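You operate a simulated robot arm through the tools that you are given. There is no shell and no other tool.

You run a simulated robot arm. Do the job below in one go: nothing can be reset, and whatever is moved stays where it is left.

## Task
Put things in order on the top of the work table. At the end: the white filter cartridge from the top of the work table stands where the teal lint comb stood; the teal lint comb is on the white plate; the blue rolled cloth from the top of the work table stands where the white wiping pad stood; the white wiping pad stands where the white filter cartridge stood; whatever was shut is shut again. Leave all else as you found it, and nothing knocked over.

The check looks at the end state, three seconds after you hand in, the way a careful person would. Anything else that was tipped, shoved, dropped, spilled or broken makes it a failure. Flat cloth is picked up by pressing the open fingertips on it (5 to 10 N) and closing them slowly along it; thin cloth reads only 2 to 8 mm in the jaws.

## Robot
A 7-joint arm with a two-finger gripper, fixed in place. Base frame: the origin is at the foot of the arm, x ahead of it, y to its left, z up; the work surface is at about z = 0. Lengths are in mm, angles in rad, forces in N, time in s.
With the tool pointing down near the work surface it reaches from about 160 to 380 mm from the base axis. Its first joint turns from -1.257 to 1.257 rad. Payload 0.6 kg.
The tool frame sits at the grasp point between the pads (the TCP): z along the fingers, y along the line on which they close. The tips reach 22 mm beyond it. Largest opening 92 mm; the body of the gripper starts 65 mm behind the TCP.
Orientation is told as [roll, pitch, yaw] about the base's x, y, z axes, in that order, counted from this pose: with the fingers straight down and closing along the base's y, the tool's x points along the base's -x, its y along +y and its z along -z.

## Interface
- The arm moves only by the tool send_rows. Its argument "commands" is text: rows parted by semicolons, each of 7 numbers parted by spaces: the shift along the tool's x, y, z in mm, then the turn, a rotation vector about the tool's x, y, z in rad, then the opening, from 0 (shut) to 1 (fully open). In form: x y z wx wy wz jaw; .... A call has 1 to 20 rows; each row shifts and turns the commanded pose from where the row before left it, along the tool's axes as they then stand. Each row takes 0.2 s and may step no farther than 50 mm and 0.15 rad from the row before; otherwise, or with a gripper value out of range, the whole call is refused. A pose out of reach is approached as far as the arm can. The call stops where the force on the tool passes 40 N (or 10 N more than at its start, if that is more) or the arm is blocked; 0.2 s more then pass. Each finger halts on what it meets, pressing with about 26 N; the grip force reading is that of the motor and also rises with nothing between the fingers. The clock runs only during rows and for 0.2 s after the last one: add rows that do not move to give the fingers time. The reply holds the time, the measured pose of the TCP, the force on the tool along the base axes, the opening and the grip force, in the units named above and with some noise, with the torque about the TCP (base axes, N m) and any sound that the robot's microphone picked up, and new pictures: "show" is both (left out), scene, wrist or none.
- Cameras (640 x 400 px; columns grow to the right, rows downward): "scene" is fixed at [39.7, -262.2, 399.5]; the picture's right is [0.90, -0.44, 0.00], its down [-0.27, -0.55, -0.79] and it looks along [0.35, 0.71, -0.61] (base axes); focal length 214 px, centre (320, 200). "wrist" rides on the gripper at [71, 19, -102] in the tool frame; the picture's right is [-0.26, 0.97, 0.00], its down [-0.75, -0.20, -0.63] and it looks along [-0.60, -0.16, 0.78] (tool axes); focal length 280 px, centre (320, 200). There is no depth. A picture from a camera that has moved, and an enlarged one, comes with that camera's place and axes in the base frame and with its lens.
- zoom(camera, box): a new picture of the part [left, top, right, bottom] of that camera's present view, enlarged. It takes no simulated time.
- hand_in(): hands the job in; it is judged then, once.

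Places have to be worked out from the pictures, the camera data and where the tool is seen. Open the gripper and draw the arm clear of the work before you hand the job in, unless the task says otherwise.

The tools are called after "Call:" as name(argument=value, ...) on one line, values as JSON. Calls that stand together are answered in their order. send_rows: Moves the arm, as the interface text tells. Its arguments: {"type":"object","properties":{"commands":{"type":"string"},"show":{"type":"string","enum":["both","scene","wrist","none"]}},"required":["commands"]} The other tools are called the same way: zoom (camera, box) takes an enlarged picture of a part of a camera's view; hand_in () hands the job in.

At the start:

```text
time: 0.0
ee_pos: [243.9, 46.8, 299.9]
tool_rot: [-0.002, 0.001, 0.001]
force: [-0.2, 0.4, 0.2]
wrist_torque: [0.04, 0.02, 0.02]
width: 92.1
gripper_force: 0.1
```

scene: 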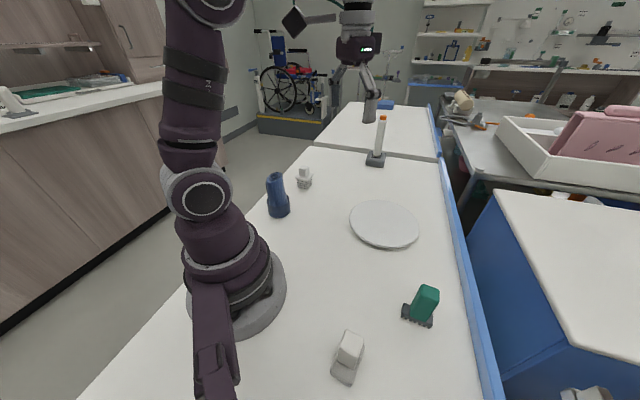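
wrist: 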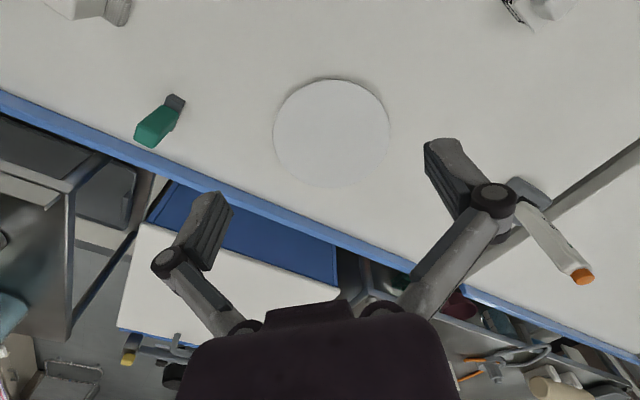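

I'll start by looking closely at each object in the scene to tell the white ones apart.

Call:
zoom(camera="scene", box=[240, 150, 340, 230])

Call:
zoom(camera="scene", box=[310, 270, 460, 390])

Call:
zoom(camera="scene", box=[330, 100, 450, 260])

Call:
zoom(camera="wrist", box=[0, 0, 640, 200])

```text
5.00 times, centred on (290, 190) of scene
camera zoom: at [39.7, -262.2, 399.5], right [0.9, -0.44, 0.0], down [-0.27, -0.55, -0.79], along [0.35, 0.71, -0.61], focal length 1072 px, centre (470, 250)
```

zoom: 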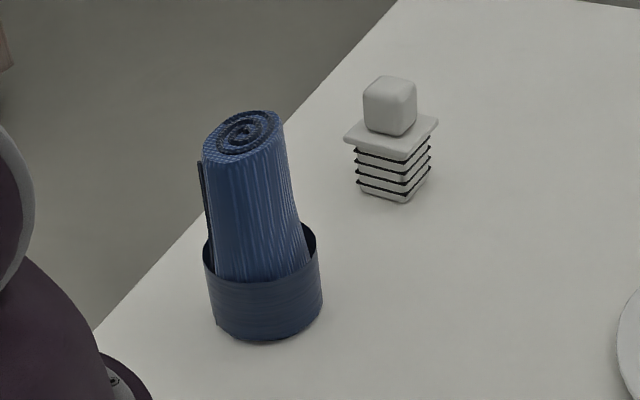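

```text
3.33 times, centred on (385, 330) of scene
camera zoom: at [39.7, -262.2, 399.5], right [0.9, -0.44, 0.0], down [-0.27, -0.55, -0.79], along [0.35, 0.71, -0.61], focal length 715 px, centre (103, -233)
```

zoom: 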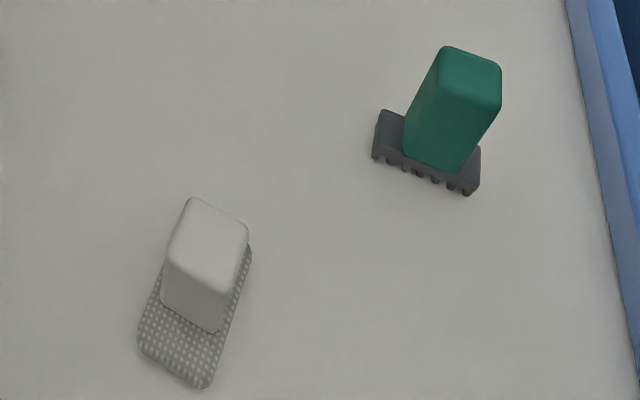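

```text
2.50 times, centred on (390, 180) of scene
camera zoom: at [39.7, -262.2, 399.5], right [0.9, -0.44, 0.0], down [-0.27, -0.55, -0.79], along [0.35, 0.71, -0.61], focal length 536 px, centre (145, 250)
```

zoom: 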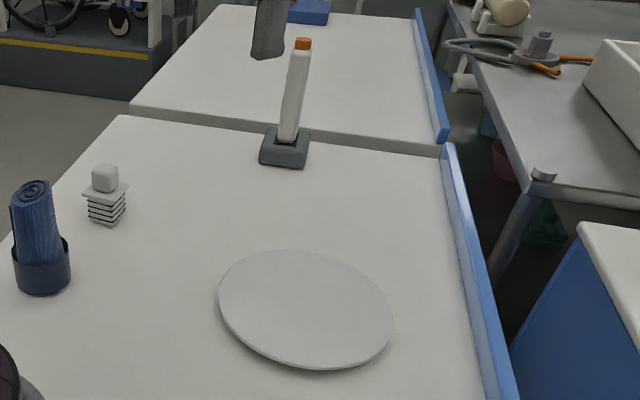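

```text
1.00 times, centred on (320, 100) of wrist (not enlarged: the box is as wide or as high as the picture)
camera zoom: at [174.1, 64.7, 402.4], right [0.26, 0.97, 0.0], down [0.75, -0.2, 0.63], along [0.6, -0.16, -0.78], focal length 280 px, centre (320, 300)
```

zoom: 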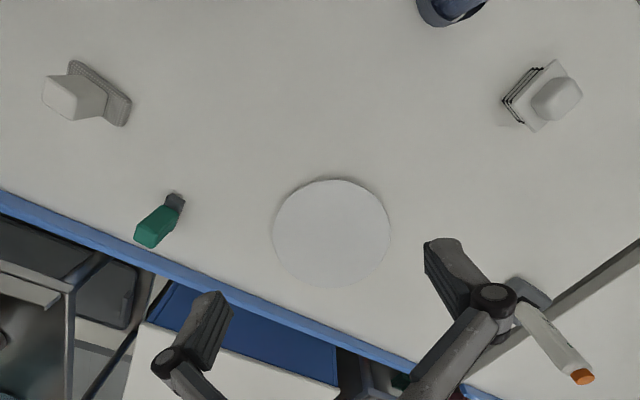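

The filter cartridge is the ribbed white object at the far left, and the wiping pad is the dotted one at the near right. I'll check the cloth in its cup and the plate in more detail before moving.

Call:
zoom(camera="scene", box=[258, 165, 298, 225])

Call:
zoom(camera="scene", box=[335, 185, 435, 265])

Call:
zoom(camera="scene", box=[285, 155, 325, 195])

Call:
zoom(camera="scene", box=[390, 275, 450, 335])

```text
6.67 times, centred on (278, 195) of scene
camera zoom: at [39.7, -262.2, 399.5], right [0.9, -0.44, 0.0], down [-0.27, -0.55, -0.79], along [0.35, 0.71, -0.61], focal length 1430 px, centre (600, 233)
```

zoom: 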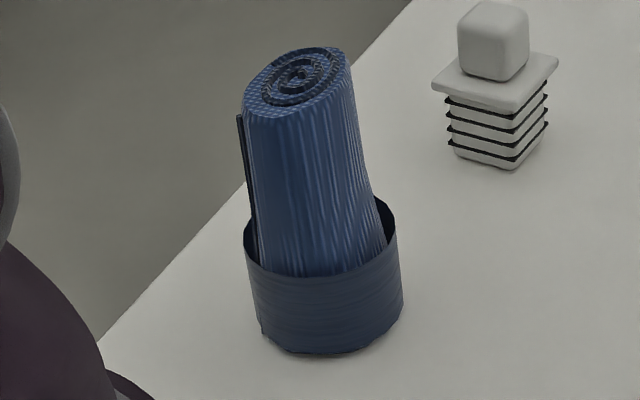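

```text
5.00 times, centred on (385, 225) of scene
camera zoom: at [39.7, -262.2, 399.5], right [0.9, -0.44, 0.0], down [-0.27, -0.55, -0.79], along [0.35, 0.71, -0.61], focal length 1072 px, centre (-5, 75)
```

zoom: 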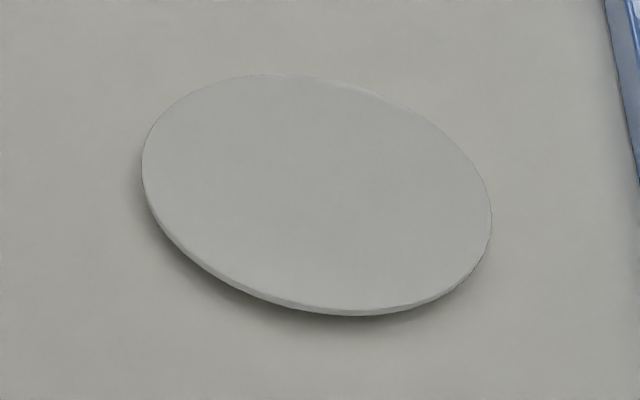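

```text
10.00 times, centred on (305, 175) of scene
camera zoom: at [39.7, -262.2, 399.5], right [0.9, -0.44, 0.0], down [-0.27, -0.55, -0.79], along [0.35, 0.71, -0.61], focal length 2145 px, centre (470, 450)
```

zoom: 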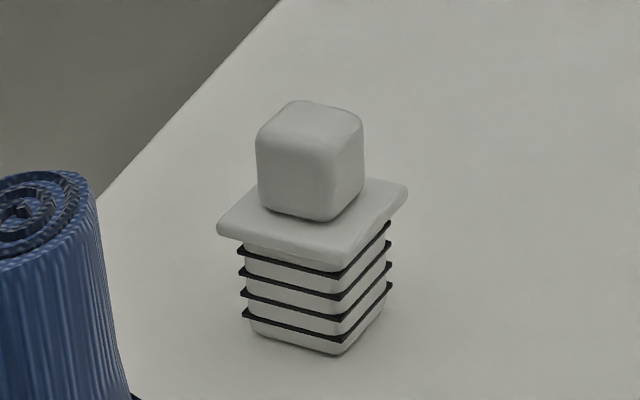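

```text
6.67 times, centred on (420, 305) of scene
camera zoom: at [39.7, -262.2, 399.5], right [0.9, -0.44, 0.0], down [-0.27, -0.55, -0.79], along [0.35, 0.71, -0.61], focal length 1430 px, centre (-347, -500)
```

zoom: 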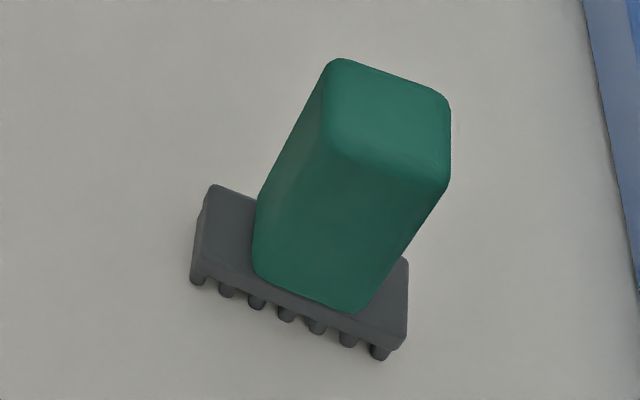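

The comb's handle looks vertical, about 23 mm square and 83 mm tall, at roughly (271, −180), with its long axis at about −0.84 rad. I'm moving above it and turning the yaw to −0.85 so the jaws close across its narrow side.

Call:
send_rows(commands="-3 -25 0 0 0 0 1; -3 -25 0 0 0 0 1; -3 -25 0 0 0 0 1; -3 -25 5 0 0 0 1; -3 -25 10 0 0 0 1; -3 -25 15 0 0 0 1; -3 -25 20 0 0 0 1; -3 -25 20 0 0 0 1; -3 -27 20 0 0 0 1; 0 0 0 0 0 0.1417 1; 0 0 0 0 0 0.1417 1; 0 0 0 0 0 0.1417 1; 0 0 0 0 0 0.1417 1; 0 0 0 0 0 0.1417 1; 0 0 0 0 0 0.1417 1; 0 0 0 0 0 0 1; 0 0 0 0 0 0 1")

```text
time: 3.6
ee_pos: [272.1, -180.6, 210.2]
tool_rot: [0.0, -0.002, -0.85]
force: [1.0, 0.9, 0.5]
wrist_torque: [0.02, 0.02, -0.04]
width: 92.0
gripper_force: 0.1
camera wrist: at [240.2, -115.6, 313.1], right [0.9, 0.44, 0.0], down [0.34, -0.7, 0.63], along [0.28, -0.56, -0.78], focal length 280 px, centre (320, 200)
```

scene: 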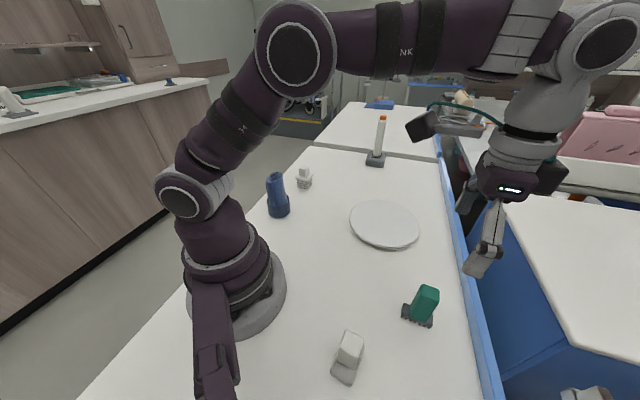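
wrist: 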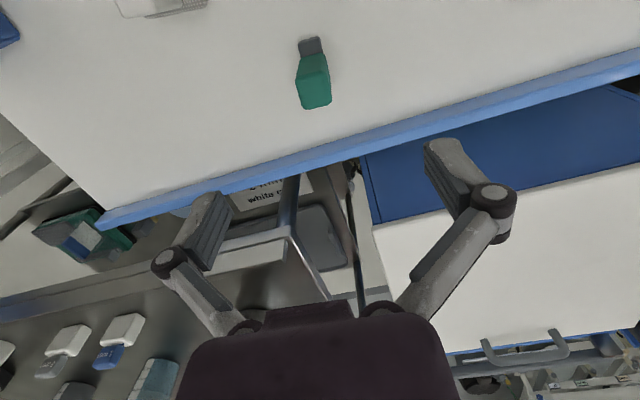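

The arm is above the comb as planned. I'll zoom the wrist view to refine the handle's centre and orientation, and to read the label that is visible.

Call:
zoom(camera="wrist", box=[260, 20, 370, 130])

Call:
zoom(camera="wrist", box=[210, 150, 350, 230])

Call:
zoom(camera="wrist", box=[0, 180, 240, 400])

```text
3.64 times, centred on (315, 75) of wrist
camera zoom: at [240.2, -115.6, 313.1], right [0.9, 0.44, 0.0], down [0.34, -0.7, 0.63], along [0.28, -0.56, -0.78], focal length 1020 px, centre (338, 654)
```

zoom: 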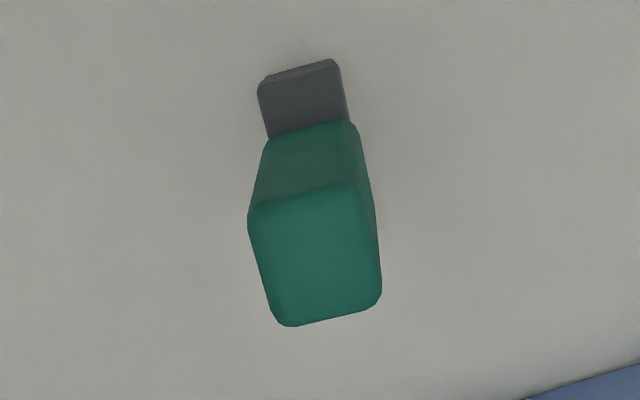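

```text
4.57 times, centred on (280, 190) of wrist
camera zoom: at [240.2, -115.6, 313.1], right [0.9, 0.44, 0.0], down [0.34, -0.7, 0.63], along [0.28, -0.56, -0.78], focal length 1282 px, centre (503, 246)
```

zoom: 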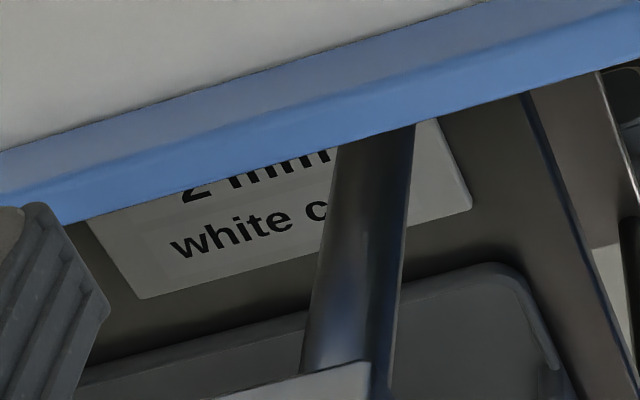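

```text
1.82 times, centred on (120, 290) of wrist
camera zoom: at [240.2, -115.6, 313.1], right [0.9, 0.44, 0.0], down [0.34, -0.7, 0.63], along [0.28, -0.56, -0.78], focal length 510 px, centre (684, 36)
```

zoom: 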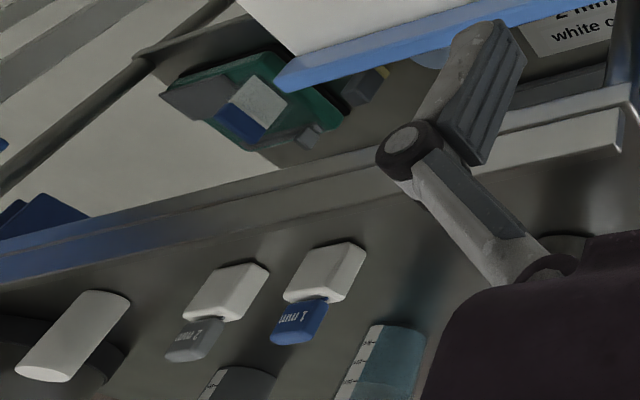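

The handle is centred near (269.5, −181), with its narrow axis at about 0.70–0.72 rad, which matches the current yaw. I'll shift slightly and descend to just above the handle top before checking again.

Call:
send_rows(commands="1.5 -1.5 20 0 0 0 1; 0 0 20 0 0 0 1; 0 0 20 0 0 0 1; 0 0 20 0 0 0 1; 0 0 12 0 0 0 1; 0 0 0 0 0 0 1")

```text
time: 5.0
ee_pos: [270.7, -180.8, 118.2]
tool_rot: [0.0, -0.001, -0.849]
force: [1.1, -0.2, 0.9]
wrist_torque: [-0.02, 0.02, 0.0]
width: 92.0
gripper_force: 0.0
camera wrist: at [237.9, -115.5, 220.8], right [0.9, 0.44, 0.0], down [0.34, -0.7, 0.63], along [0.28, -0.56, -0.78], focal length 280 px, centre (320, 200)
```

scene: 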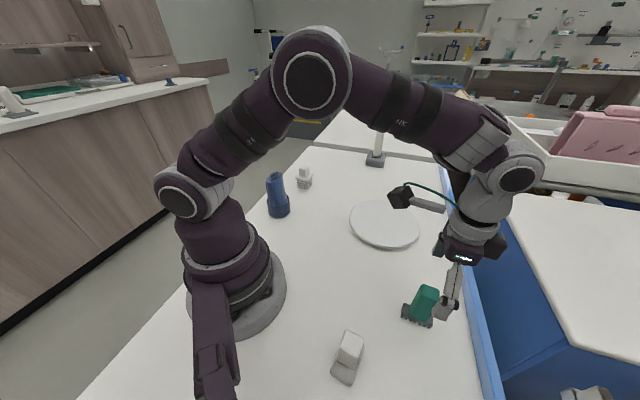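
wrist: 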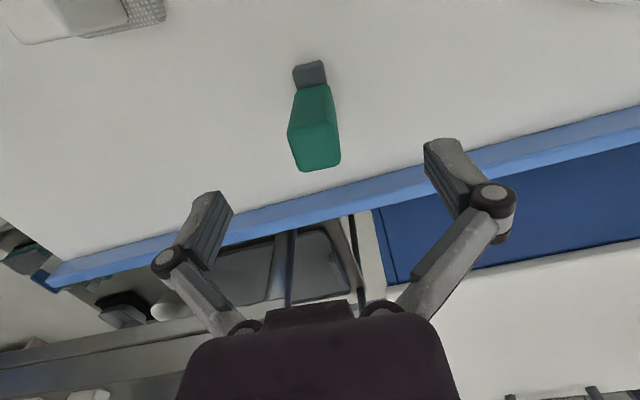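

The tips are about 13 mm above the handle. I'll zoom both cameras to check centring before the final descent.

Call:
zoom(camera="wrist", box=[260, 50, 380, 190])

Call:
zoom(camera="scene", box=[390, 240, 490, 340])

```text
2.86 times, centred on (320, 120) of wrist
camera zoom: at [237.9, -115.5, 220.8], right [0.9, 0.44, 0.0], down [0.34, -0.7, 0.63], along [0.28, -0.56, -0.78], focal length 801 px, centre (320, 429)
```

zoom: 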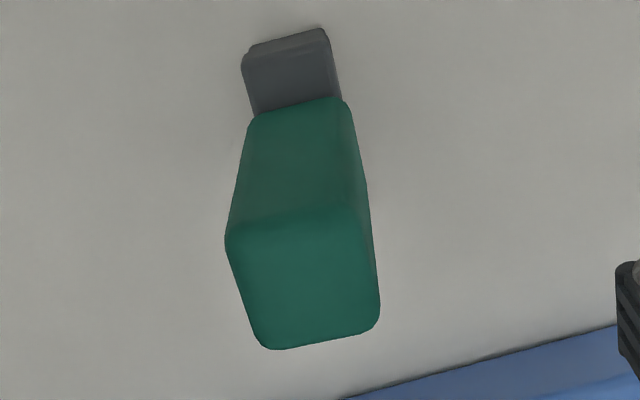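

```text
4.00 times, centred on (440, 290) of scene
camera zoom: at [39.7, -262.2, 399.5], right [0.9, -0.44, 0.0], down [-0.27, -0.55, -0.79], along [0.35, 0.71, -0.61], focal length 858 px, centre (-160, -160)
```

zoom: 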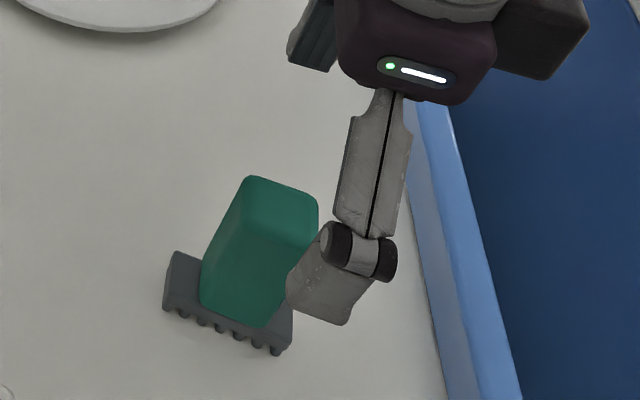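

The handle centre measures about (269, −181), so I need roughly 1.5 mm of correction. I'll descend so the TCP is near z=52 and close gently in steps.

Call:
send_rows(commands="1 -1.5 16 0 0 0 1; 0 0 16 0 0 0 1; 0 0 16 0 0 0 1; 0 0 12 0 0 0 1; 0 0 6 0 0 0 1; 0 0 0 0 0 0 1; 0 0 0 0 0 0 0.6; 0 0 0 0 0 0 0.4; 0 0 0 0 0 0 0.35; 0 0 0 0 0 0 0.32")

```text
time: 7.2
ee_pos: [267.7, -181.0, 51.2]
tool_rot: [0.001, -0.002, -0.85]
force: [0.5, 0.9, -0.1]
wrist_torque: [-0.01, 0.01, -0.01]
width: 29.5
gripper_force: 0.0
camera wrist: at [236.0, -115.7, 154.8], right [0.9, 0.44, 0.0], down [0.34, -0.7, 0.63], along [0.28, -0.56, -0.78], focal length 280 px, centre (320, 200)
```

scene: 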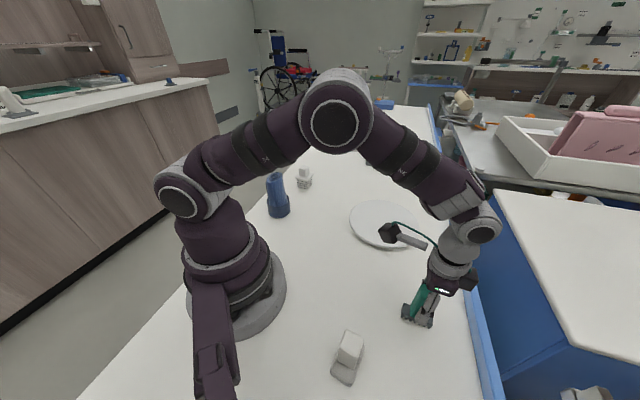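
wrist: 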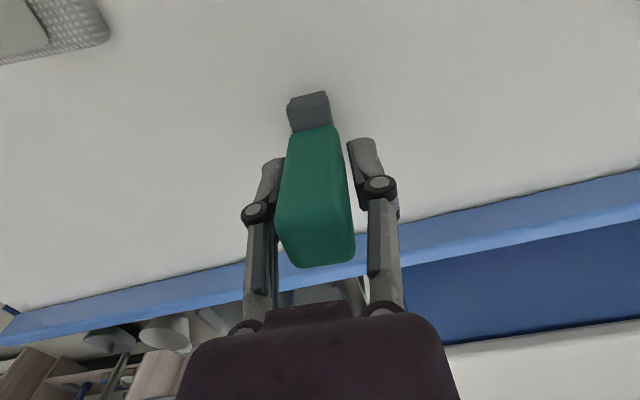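

The handle sits nicely between the pads with about 3 mm of gap on each side. Closing now.

Call:
send_rows(commands="0 0 0 0 0 0 0.27; 0 0 0 0 0 0 0.23; 0 0 0 0 0 0 0.18; 0 0 0 0 0 0 0.1; 0 0 0 0 0 0 0; 0 0 0 0 0 0 0")

```text
time: 8.6
ee_pos: [267.7, -180.4, 50.9]
tool_rot: [0.0, -0.002, -0.85]
force: [0.0, -2.0, 1.8]
wrist_torque: [-0.09, -0.02, 0.0]
width: 25.1
gripper_force: 26.1
camera wrist: at [236.1, -115.7, 154.8], right [0.9, 0.44, 0.0], down [0.34, -0.7, 0.63], along [0.28, -0.56, -0.78], focal length 280 px, centre (320, 200)
```

scene: 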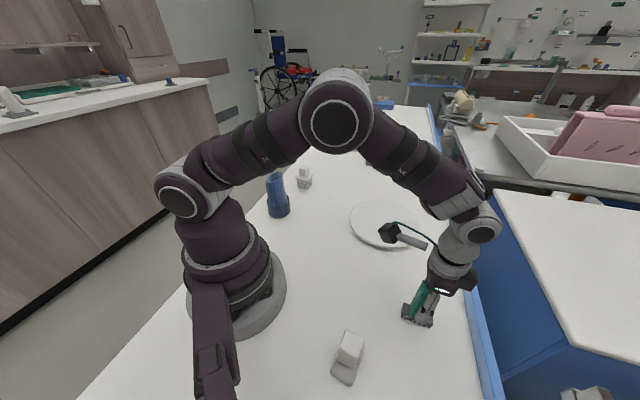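
wrist: 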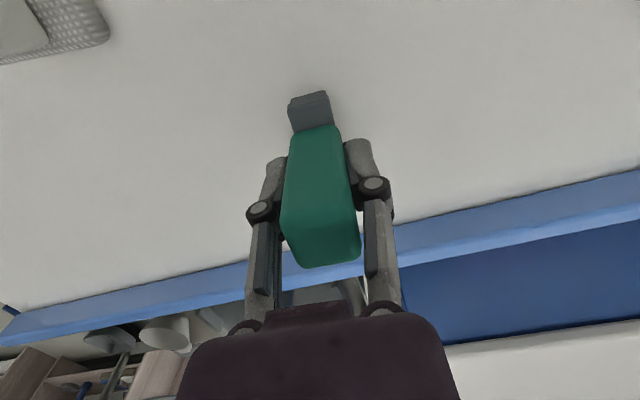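

The comb is gripped at 25 mm. I'm lifting it and carrying it over the plate, towards (342, 28), keeping the yaw.

Call:
send_rows(commands="0 0 -5 0 0 0 0; 0 0 -15 0 0 0 0; 0 0 -25 0 0 0 0; 0 0 -25 0 0 0 0; 0 0 -25 0 0 0 0; 0 0 -15 0 0 0 0; 13.4 24.2 0 0 0 0 0; 13.4 24.2 0 0 0 0 0; 13.4 24.2 0 0 0 0 0; 13.4 24.2 0 0 0 0 0; 13.4 24.2 0 0 0 0 0; 13.4 24.2 0 0 0 0 0; 13.4 24.2 0 0 0 0 0; 13.4 24.2 0 0 0 0 0; 0 0 0 0 0 0 0; 0 0 0 0 0 0 0")

```text
time: 12.0
ee_pos: [341.9, 26.9, 161.7]
tool_rot: [0.001, -0.002, -0.849]
force: [0.2, 0.3, 0.0]
wrist_torque: [0.0, 0.01, 0.03]
width: 24.9
gripper_force: 26.5
camera wrist: at [310.3, 91.8, 264.7], right [0.9, 0.44, 0.0], down [0.34, -0.7, 0.63], along [0.28, -0.56, -0.78], focal length 280 px, centre (320, 200)
```

scene: 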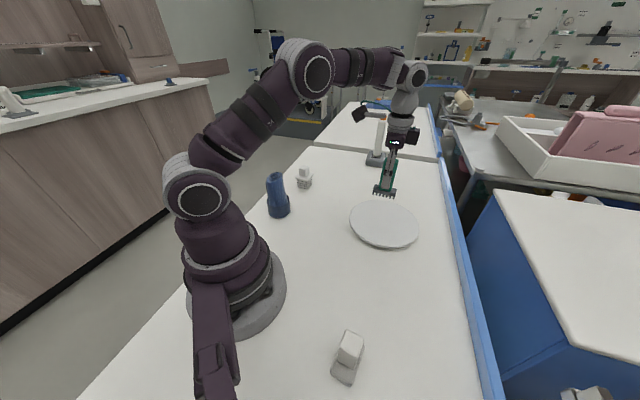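
wrist: 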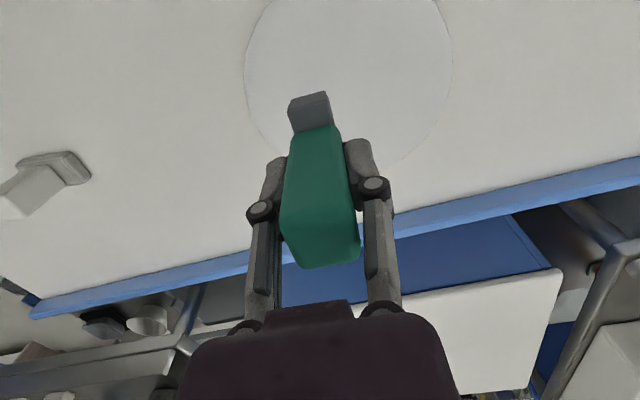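

The comb is above the plate with its bottom near z=110. I'll lower it to TCP z≈76 first, then creep down while watching the force.

Call:
send_rows(commands="0 0 20 0 0 0 0; 0 0 20 0 0 0 0; 0 0 20 0 0 0 0; 0 0 16 0 0 0 0; 0 0 8 0 0 0 0; 0 0 0 0 0 0 0")

Call:
zoom(camera="scene", box=[330, 160, 440, 260])

```text
time: 13.4
ee_pos: [343.2, 26.5, 77.5]
tool_rot: [0.0, -0.003, -0.85]
force: [0.5, 0.1, -0.1]
wrist_torque: [-0.01, 0.04, -0.01]
width: 24.9
gripper_force: 26.1
camera wrist: at [310.2, 91.4, 180.2], right [0.9, 0.44, 0.0], down [0.34, -0.7, 0.63], along [0.28, -0.56, -0.78], focal length 280 px, centre (320, 200)
```

scene: 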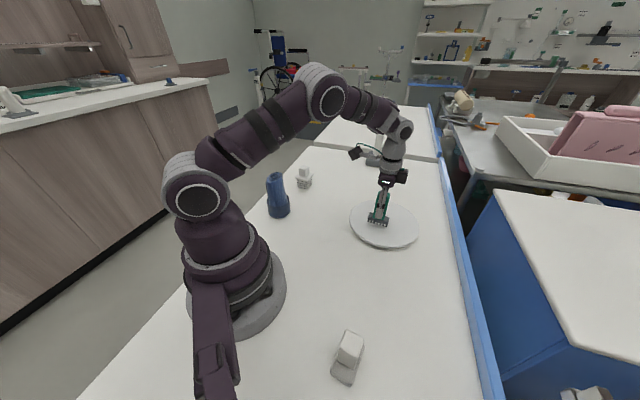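
wrist: 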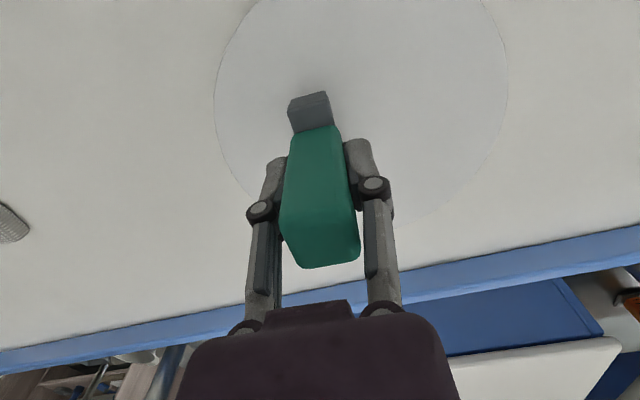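

```text
4.00 times, centred on (385, 210) of scene
camera zoom: at [39.7, -262.2, 399.5], right [0.9, -0.44, 0.0], down [-0.27, -0.55, -0.79], along [0.35, 0.71, -0.61], focal length 858 px, centre (60, 160)
```

zoom: 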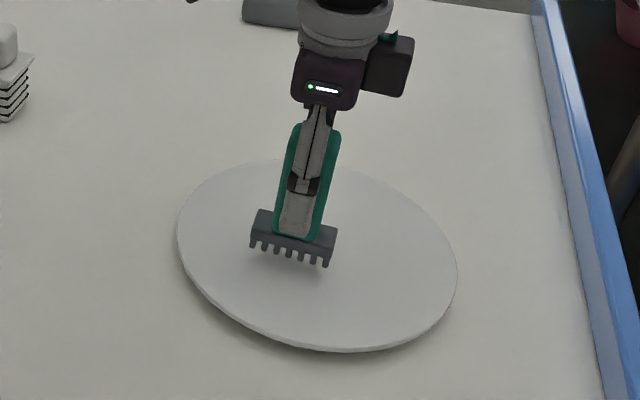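

The comb is well within the plate and still hovering. I'll creep down in small steps now.

Call:
send_rows(commands="0 0 3 0 0 0 0; 0 0 3 0 0 0 0; 0 0 2 0 0 0 0; 0 0 0 0 0 0 0", show="none")

Call:
zoom(camera="scene", box=[350, 190, 420, 250])

```text
time: 14.4
ee_pos: [343.0, 26.0, 69.5]
tool_rot: [0.001, -0.002, -0.85]
force: [0.0, -0.3, -1.1]
wrist_torque: [-0.01, -0.01, -0.01]
width: 25.0
gripper_force: 25.6
```

```text
6.67 times, centred on (385, 220) of scene
camera zoom: at [39.7, -262.2, 399.5], right [0.9, -0.44, 0.0], down [-0.27, -0.55, -0.79], along [0.35, 0.71, -0.61], focal length 1430 px, centre (-113, 67)
```

zoom: 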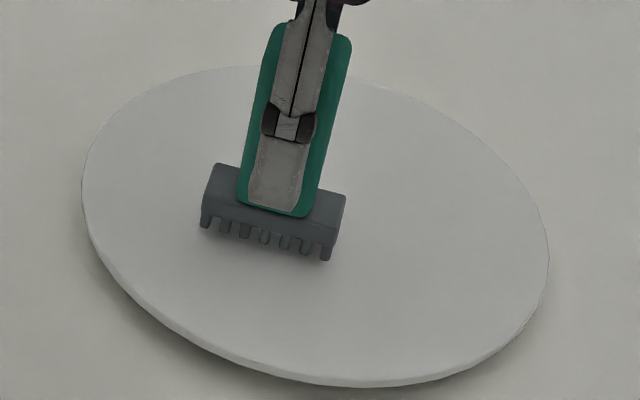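

Still about 7–8 mm above the plate with no contact force, so I'll keep creeping down.

Call:
send_rows(commands="0 0 2 0 0 0 0; 0 0 1.5 0 0 0 0; 0 0 1.5 0 0 0 0; 0 0 0 0 0 0 0", show="none")

Call:
zoom(camera="scene", box=[350, 190, 420, 250])

```text
time: 15.1
ee_pos: [343.9, 26.3, 67.1]
tool_rot: [0.003, -0.003, -0.852]
force: [-4.5, -0.3, 9.7]
wrist_torque: [-0.02, 0.06, 0.0]
width: 25.1
gripper_force: 26.1
stopped in row 3: the force on the tool passed its limit at 42 N (the readings are from after the stop); the commanded pose is now the measured one
```

```text
6.67 times, centred on (385, 220) of scene
camera zoom: at [39.7, -262.2, 399.5], right [0.9, -0.44, 0.0], down [-0.27, -0.55, -0.79], along [0.35, 0.71, -0.61], focal length 1430 px, centre (-113, 67)
```

zoom: 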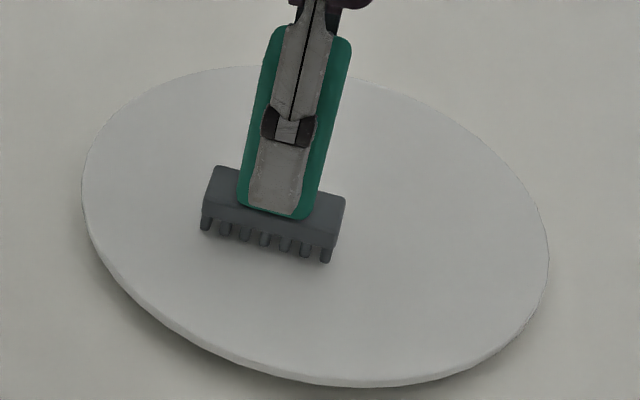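

The comb has touched the plate at TCP z≈67 with about 10 N of residual press. I'll relieve the pressure slightly and open the jaws gently.

Call:
send_rows(commands="0 0 -0.3 0 0 0 0; 0 0 0 0 0 0 0.2; 0 0 0 0 0 0 0.3; 0 0 0 0 0 0 0.34; 0 0 0 0 0 0 0.4; 0 0 0 0 0 0 0.5; 0 0 0 0 0 0 0.5")

Call:
zoom(camera="scene", box=[350, 170, 420, 250])

```text
time: 16.7
ee_pos: [343.1, 26.5, 67.7]
tool_rot: [0.003, 0.0, -0.849]
force: [-1.1, 0.8, -0.5]
wrist_torque: [-0.02, 0.0, -0.01]
width: 45.8
gripper_force: 0.0
camera wrist: at [310.9, 92.2, 170.6], right [0.9, 0.44, 0.0], down [0.34, -0.7, 0.63], along [0.28, -0.56, -0.78], focal length 280 px, centre (320, 200)
```

scene: 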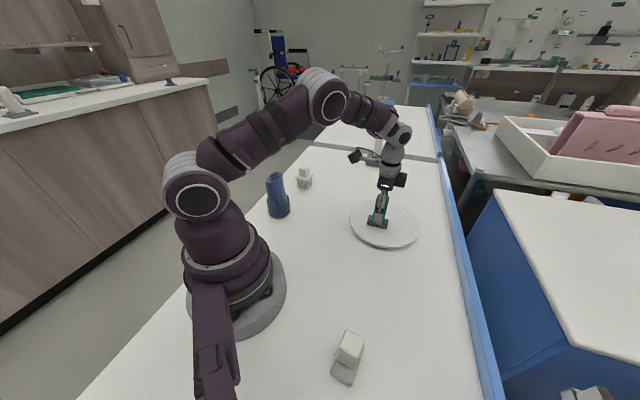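
wrist: 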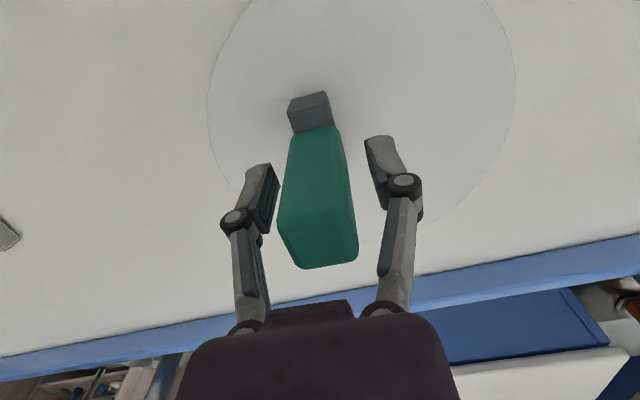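

```text
5.00 times, centred on (385, 210) of scene
camera zoom: at [39.7, -262.2, 399.5], right [0.9, -0.44, 0.0], down [-0.27, -0.55, -0.79], along [0.35, 0.71, -0.61], focal length 1072 px, centre (-5, 150)
```

zoom: 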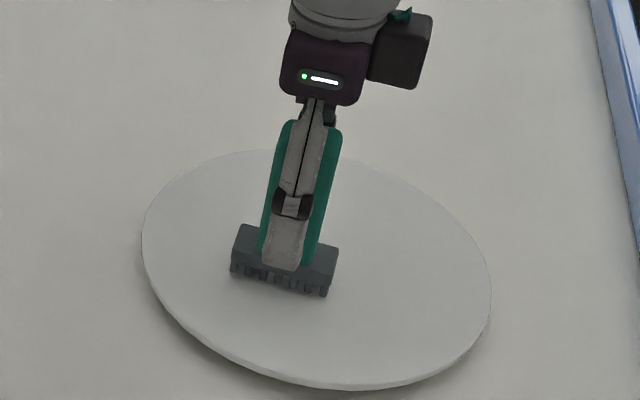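

The comb stands upright on the plate. I'm lifting straight up with the jaws opening, then turning the yaw to about 0.64 for the filter cartridge, whose knob faces lie at roughly −0.93 and 0.65 rad.

Call:
send_rows(commands="0 0 -4 0 0 0 0.6; 0 0 -10 0 0 0 0.8; 0 0 -20 0 0 0 1; 0 0 -30 0 0 0 1; 0 0 -30 0 0 0 1; 0 0 -30 0 0 0 1; 0 0 -20 0 0 0 1; 0 0 0 0 0 -0.149 1; 0 0 0 0 0 -0.149 1; 0 0 0 0 0 -0.149 1; 0 0 0 0 0 -0.149 1; 0 0 0 0 0 -0.149 1; 0 0 0 0 0 -0.149 1; 0 0 0 0 0 -0.149 1; 0 0 0 0 0 -0.149 1; 0 0 0 0 0 -0.149 1; 0 0 0 0 0 -0.149 1; 0 0 0 0 0 0 1")

Call:
zoom(camera="scene", box=[340, 160, 430, 255])

```text
time: 20.5
ee_pos: [342.2, 26.6, 211.3]
tool_rot: [-0.003, -0.001, 0.641]
force: [-0.1, 0.0, 0.3]
wrist_torque: [0.0, -0.01, -0.01]
width: 92.1
gripper_force: 0.1
camera wrist: at [274.7, -1.2, 314.4], right [-0.37, 0.93, 0.0], down [0.72, 0.29, 0.63], along [0.58, 0.23, -0.78], focal length 280 px, centre (320, 200)
```

scene: 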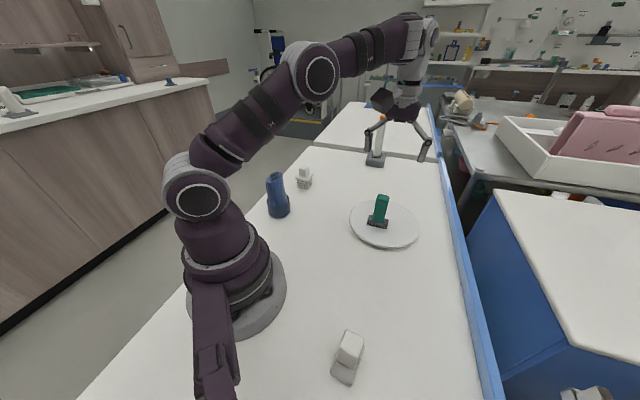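
wrist: 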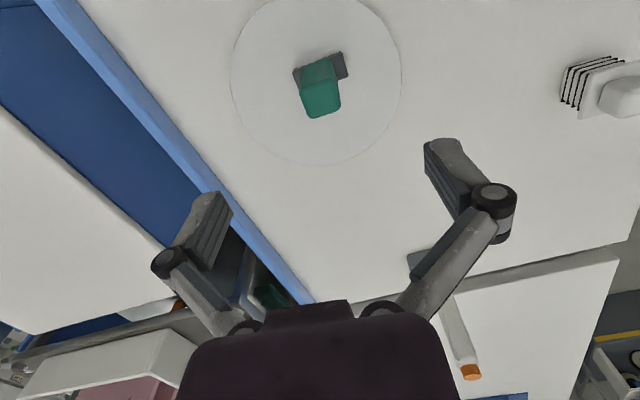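

```text
4.21 times, centred on (385, 208) of scene
camera zoom: at [39.7, -262.2, 399.5], right [0.9, -0.44, 0.0], down [-0.27, -0.55, -0.79], along [0.35, 0.71, -0.61], focal length 903 px, centre (46, 168)
```

zoom: 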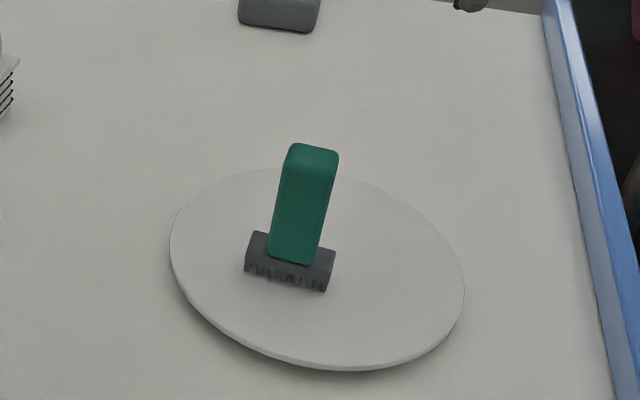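

The comb is upright on the plate. I'm now travelling above the filter cartridge near (250, 280) at the same height.

Call:
send_rows(commands="-7.7 25.8 0 0 0 0 1; -7.7 25.8 0 0 0 0 1; -7.7 25.8 0 0 0 0 1; -7.7 25.8 0 0 0 0 1; -7.7 25.8 0 0 0 0 1; -7.7 25.8 0 0 0 0 1; -7.7 25.8 0 0 0 0 1; -7.7 25.8 0 0 0 0 1; -7.7 25.8 0 0 0 0 1; -7.7 25.8 0 0 0 0 1; 0 0 0 0 0 0 1; 0 0 0 0 0 0 1")

Call:
zoom(camera="wrist", box=[240, 0, 400, 160])

```text
time: 23.1
ee_pos: [246.8, 255.8, 207.1]
tool_rot: [-0.002, -0.001, 0.637]
force: [-0.1, -0.1, -0.3]
wrist_torque: [0.01, -0.02, 0.02]
width: 92.0
gripper_force: 0.1
out of reach, approached as far as the arm can: row 9, 10
camera wrist: at [179.5, 228.8, 309.6], right [-0.37, 0.93, 0.0], down [0.73, 0.29, 0.63], along [0.58, 0.23, -0.78], focal length 280 px, centre (320, 200)
```

scene: 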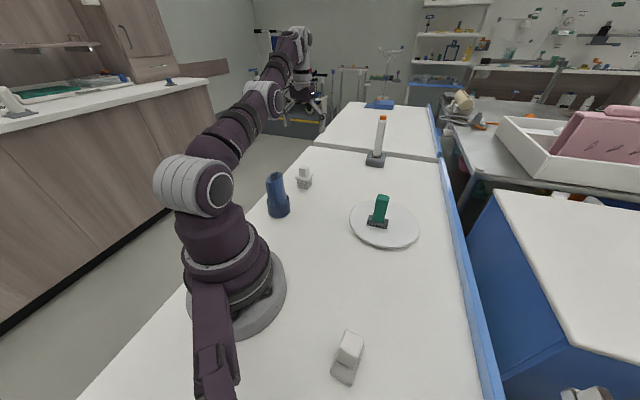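
wrist: 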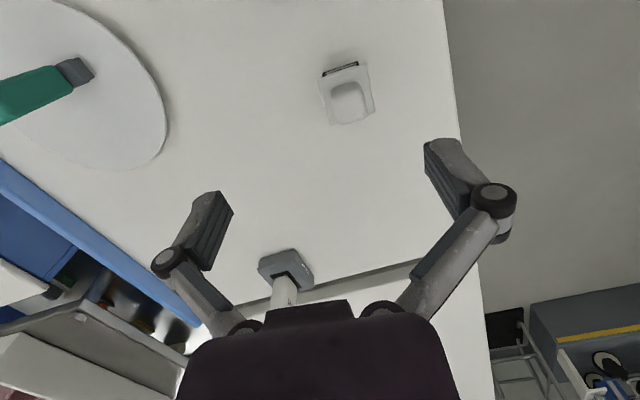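

```text
2.50 times, centred on (320, 80) of wrist
camera zoom: at [179.5, 228.8, 309.6], right [-0.37, 0.93, 0.0], down [0.73, 0.29, 0.63], along [0.58, 0.23, -0.78], focal length 701 px, centre (320, 500)
```

zoom: 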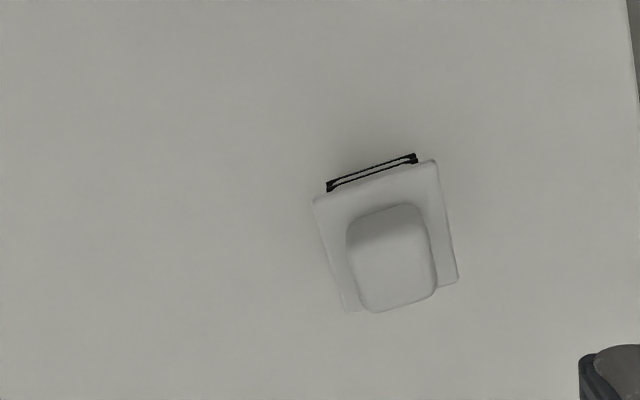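

The out-of-reach note says vertical reach is short at this height. From the wrist view the filter is at about (252, 285) with a flange angle wanting yaw ≈0.675. I'll lower to around z=120, where reach is larger, and see where the arm settles.

Call:
send_rows(commands="0 0 15 0 0 -0.038 1; 0 0 20 0 0 0 1; 0 0 20 0 0 0 1; 0 0 20 0 0 0 1; 0 0 12 0 0 0 1; 0 0 0 0 0 0 1; 0 0 0 0 0 0 1")

Call:
zoom(camera="wrist", box=[240, 40, 420, 200])

```text
time: 23.5
ee_pos: [247.6, 256.9, 195.9]
tool_rot: [-0.003, -0.006, 0.645]
force: [4.5, 3.1, -11.7]
wrist_torque: [0.03, -0.28, -0.07]
width: 92.3
gripper_force: 0.2
stopped in row 1: the force on the tool passed its limit at 101 N (the readings are from after the stop); the commanded pose is now the measured one
camera wrist: at [180.6, 228.2, 297.9], right [-0.37, 0.93, 0.0], down [0.72, 0.29, 0.63], along [0.59, 0.23, -0.78], focal length 280 px, centre (320, 200)
```

scene: 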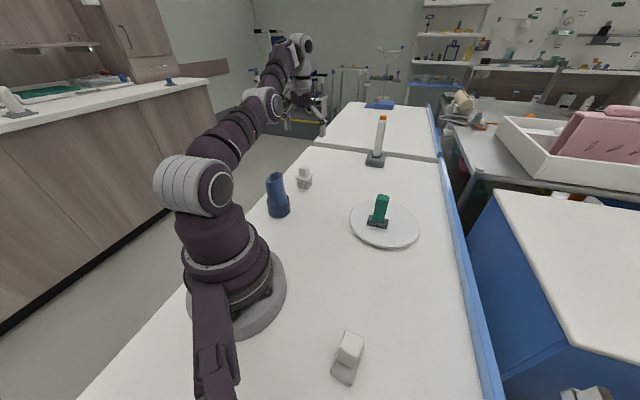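
wrist: 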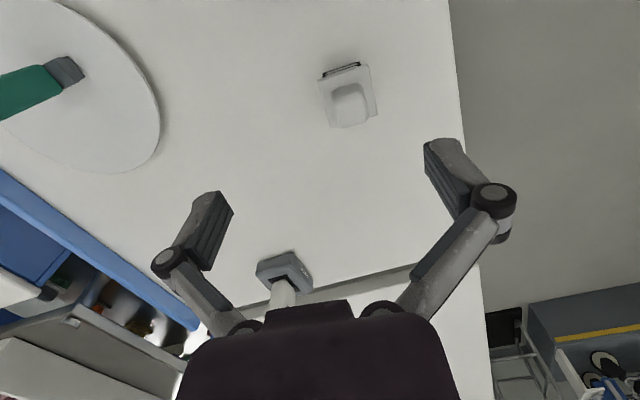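

```text
2.50 times, centred on (330, 120) of wrist
camera zoom: at [180.6, 228.2, 297.9], right [-0.37, 0.93, 0.0], down [0.72, 0.29, 0.63], along [0.59, 0.23, -0.78], focal length 701 px, centre (295, 400)
```

zoom: 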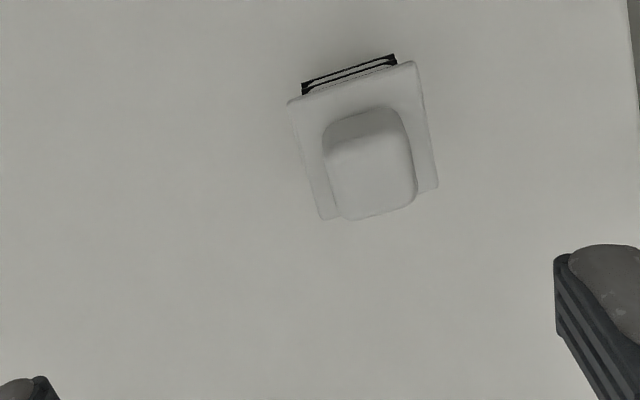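

The 101 N spike was a jerk near full extension (the view shows nothing in contact). I'll pull back inward, then lower, and approach outwards at lower height.

Call:
send_rows(commands="10 0 0 0 0 0 1; 15 0 5 0 0 0 1; 10 0 12 0 0 0 1; 0 0 15 0 0 0 1; 0 0 15 0 0 0 1; 0 0 15 0 0 0 1; 0 0 13 0 0 0 1; 0 0 5 0 0 0 1; 0 0 0 0 0 0 1")

```text
time: 23.8
ee_pos: [248.5, 256.0, 196.1]
tool_rot: [-0.002, -0.009, 0.632]
force: [5.8, 5.2, -15.2]
wrist_torque: [-0.04, -0.48, -0.18]
width: 92.0
gripper_force: 0.0
out of reach, approached as far as the arm can: row 1
stopped in row 1: the force on the tool passed its limit at 64 N (the readings are from after the stop); the commanded pose is now the measured one
camera wrist: at [179.7, 228.5, 297.7], right [-0.36, 0.93, 0.0], down [0.72, 0.28, 0.63], along [0.59, 0.23, -0.78], focal length 280 px, centre (320, 200)
```

scene: 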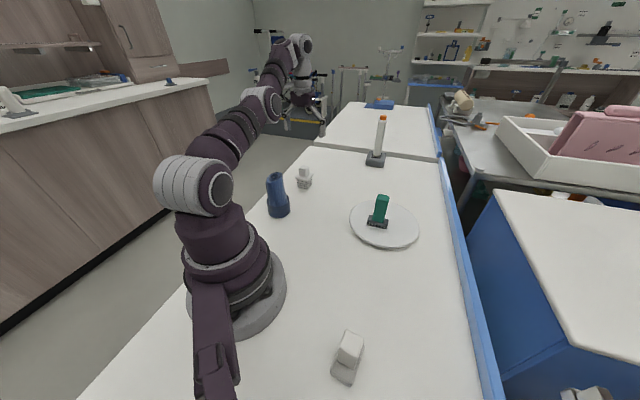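
wrist: 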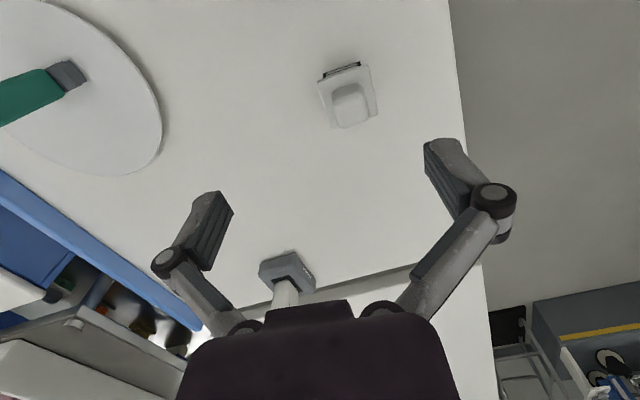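

Residual spikes look like fast joint motion from the straight-arm configuration. I'll back inward with very small steps so the elbow bends gradually.

Call:
send_rows(commands="0 0 0 0 0 0 1; 0.7 0 0 0 0 0 1; 0.7 0 0 0 0 0 1; 1 0 0 0 0 0 1; 1 0 0 0 0 0 1; 1.5 0 0 0 0 0 1; 1.5 0 0 0 0 0 1; 2 0 0 0 0 0 1; 2 0 0 0 0 0 1; 3 0 0 0 0 0 1; 3 0 0 0 0 0 1; 4 0 0 0 0 0 1; 0 0 0 0 0 0 1")

```text
time: 24.4
ee_pos: [247.3, 256.2, 195.0]
tool_rot: [-0.003, -0.009, 0.624]
force: [4.5, 9.1, -17.9]
wrist_torque: [-0.43, -0.76, -0.52]
width: 91.8
gripper_force: 0.0
stopped in row 3: the force on the tool passed its limit at 49 N (the readings are from after the stop); the commanded pose is now the measured one
camera wrist: at [179.3, 228.7, 297.4], right [-0.35, 0.94, 0.0], down [0.73, 0.27, 0.63], along [0.59, 0.22, -0.77], focal length 280 px, centre (320, 200)
```

scene: 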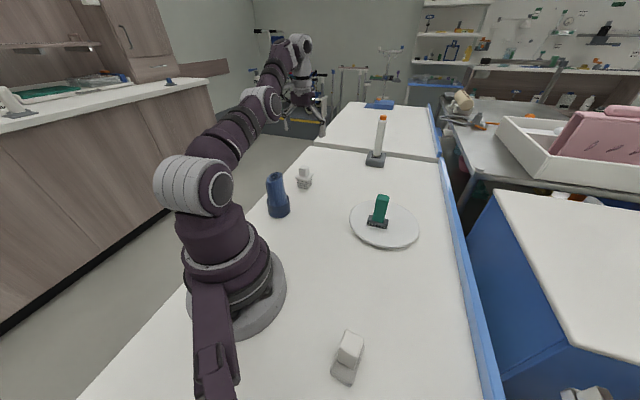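
wrist: 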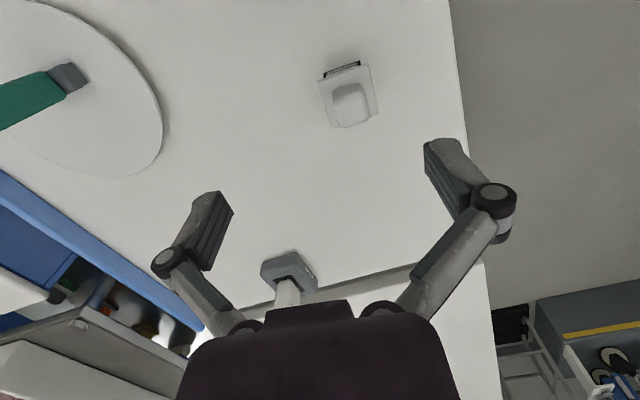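

The force now looks sustained: the tool is being pushed down and outward, so something, perhaps the camera mount against the forearm, may be touching. I'll zoom in on the wrist area.

Call:
zoom(camera="scene", box=[220, 20, 350, 140])

Call:
zoom(camera="scene", box=[140, 60, 300, 220])

```text
3.33 times, centred on (285, 80) of scene
camera zoom: at [39.7, -262.2, 399.5], right [0.9, -0.44, 0.0], down [-0.27, -0.55, -0.79], along [0.35, 0.71, -0.61], focal length 715 px, centre (437, 600)
```

zoom: 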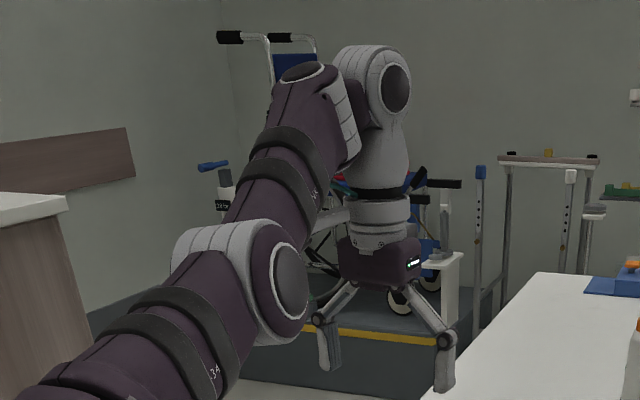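

```text
2.50 times, centred on (220, 140) of scene
camera zoom: at [39.7, -262.2, 399.5], right [0.9, -0.44, 0.0], down [-0.27, -0.55, -0.79], along [0.35, 0.71, -0.61], focal length 536 px, centre (570, 350)
```

zoom: 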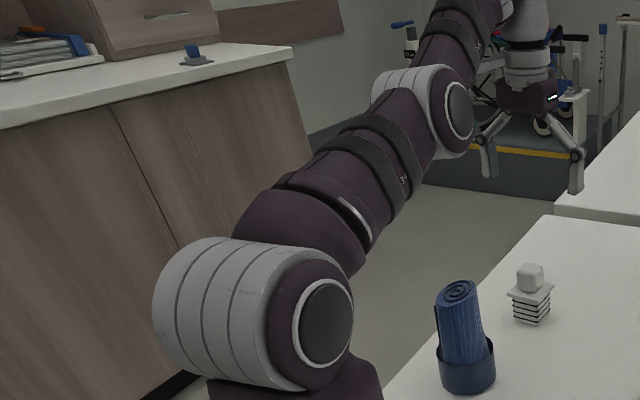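

The torque reading matches a force applied exactly at the wrist camera, so the camera is pressing on the forearm in this stretched pose. Tilting the fingers outward about the TCP swings the camera away from the forearm, so I'll do that in small turns.

Call:
send_rows(commands="0 0 0 0 -0.02 0 1; 0 0 0 0 -0.03 0 1; 0 0 0 0 -0.03 0 1; 0 0 0 0 -0.03 0 1; 0 0 0 0 -0.03 0 1; 0 0 0 0 0 0 1")

```text
time: 24.7
ee_pos: [250.2, 255.8, 194.8]
tool_rot: [-0.001, -0.02, 0.612]
force: [4.1, 8.4, -15.6]
wrist_torque: [-0.31, -0.64, -0.41]
width: 92.2
gripper_force: 0.0
stopped in row 1: the force on the tool passed its limit at 53 N (the readings are from after the stop); the commanded pose is now the measured one
camera wrist: at [179.1, 228.9, 296.9], right [-0.34, 0.94, 0.0], down [0.72, 0.26, 0.64], along [0.6, 0.22, -0.77], focal length 280 px, centre (320, 200)
```

scene: 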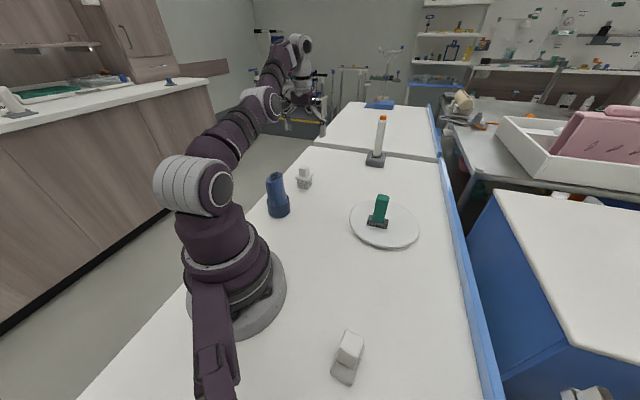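
wrist: 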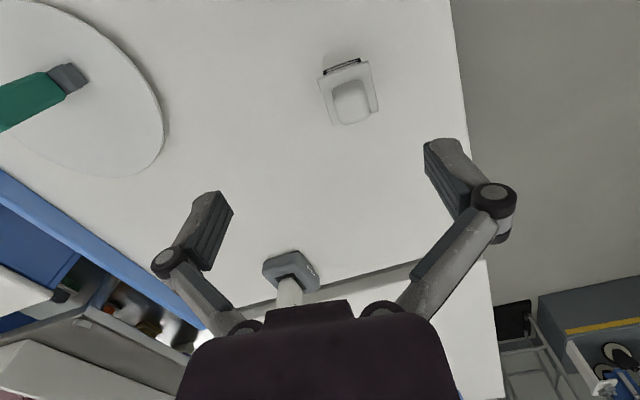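

The arm is fully straight, and in that pose the forearm's underside sits on the camera. Sliding the TCP down and slightly outward along the reach arc lowers the forearm angle and should open a gap, so I'll try tiny steps.

Call:
send_rows(commands="-0.5 0 1.5 0 0 0 1; -0.5 0 1.5 0 0 0 1; -0.7 0 2 0 0 0 1; -0.7 0 2 0 0 0 1; 0 0 0 0 0 0 1", show="scene")

```text
time: 25.9
ee_pos: [250.9, 257.0, 188.8]
tool_rot: [-0.001, -0.016, 0.615]
force: [0.3, -0.6, -0.1]
wrist_torque: [0.0, -0.03, 0.0]
width: 92.3
gripper_force: 0.0
```

scene: 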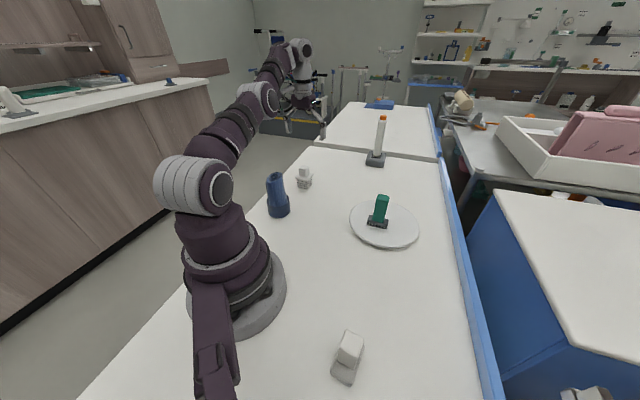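

Contact is gone (forces near zero). I'll go down a little further along the arc, then tilt the fingers outward in small turns so the elbow can bend and the arm leaves the straight pose.

Call:
send_rows(commands="-0.6 0 3 0 0 0 1; -0.6 0 3 0 0 0 1; -0.5 0 4 0 0 0 1; -0.5 0 4 0 0 0 1; -0.4 0 4 0 0 0 1; -0.3 0 4 0 0 0 1; 0 0 4 0 0 0 1; 0 0 0 0 0 0 1", show="scene")

```text
time: 27.7
ee_pos: [255.0, 259.1, 163.2]
tool_rot: [-0.001, -0.016, 0.615]
force: [-0.6, 0.5, 0.1]
wrist_torque: [-0.01, -0.01, -0.01]
width: 91.8
gripper_force: 0.0
```

scene: 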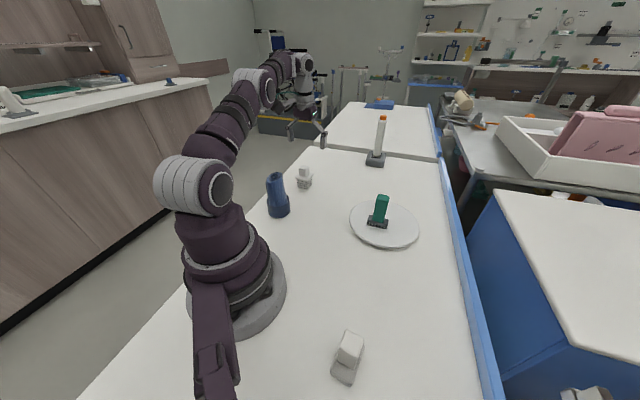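

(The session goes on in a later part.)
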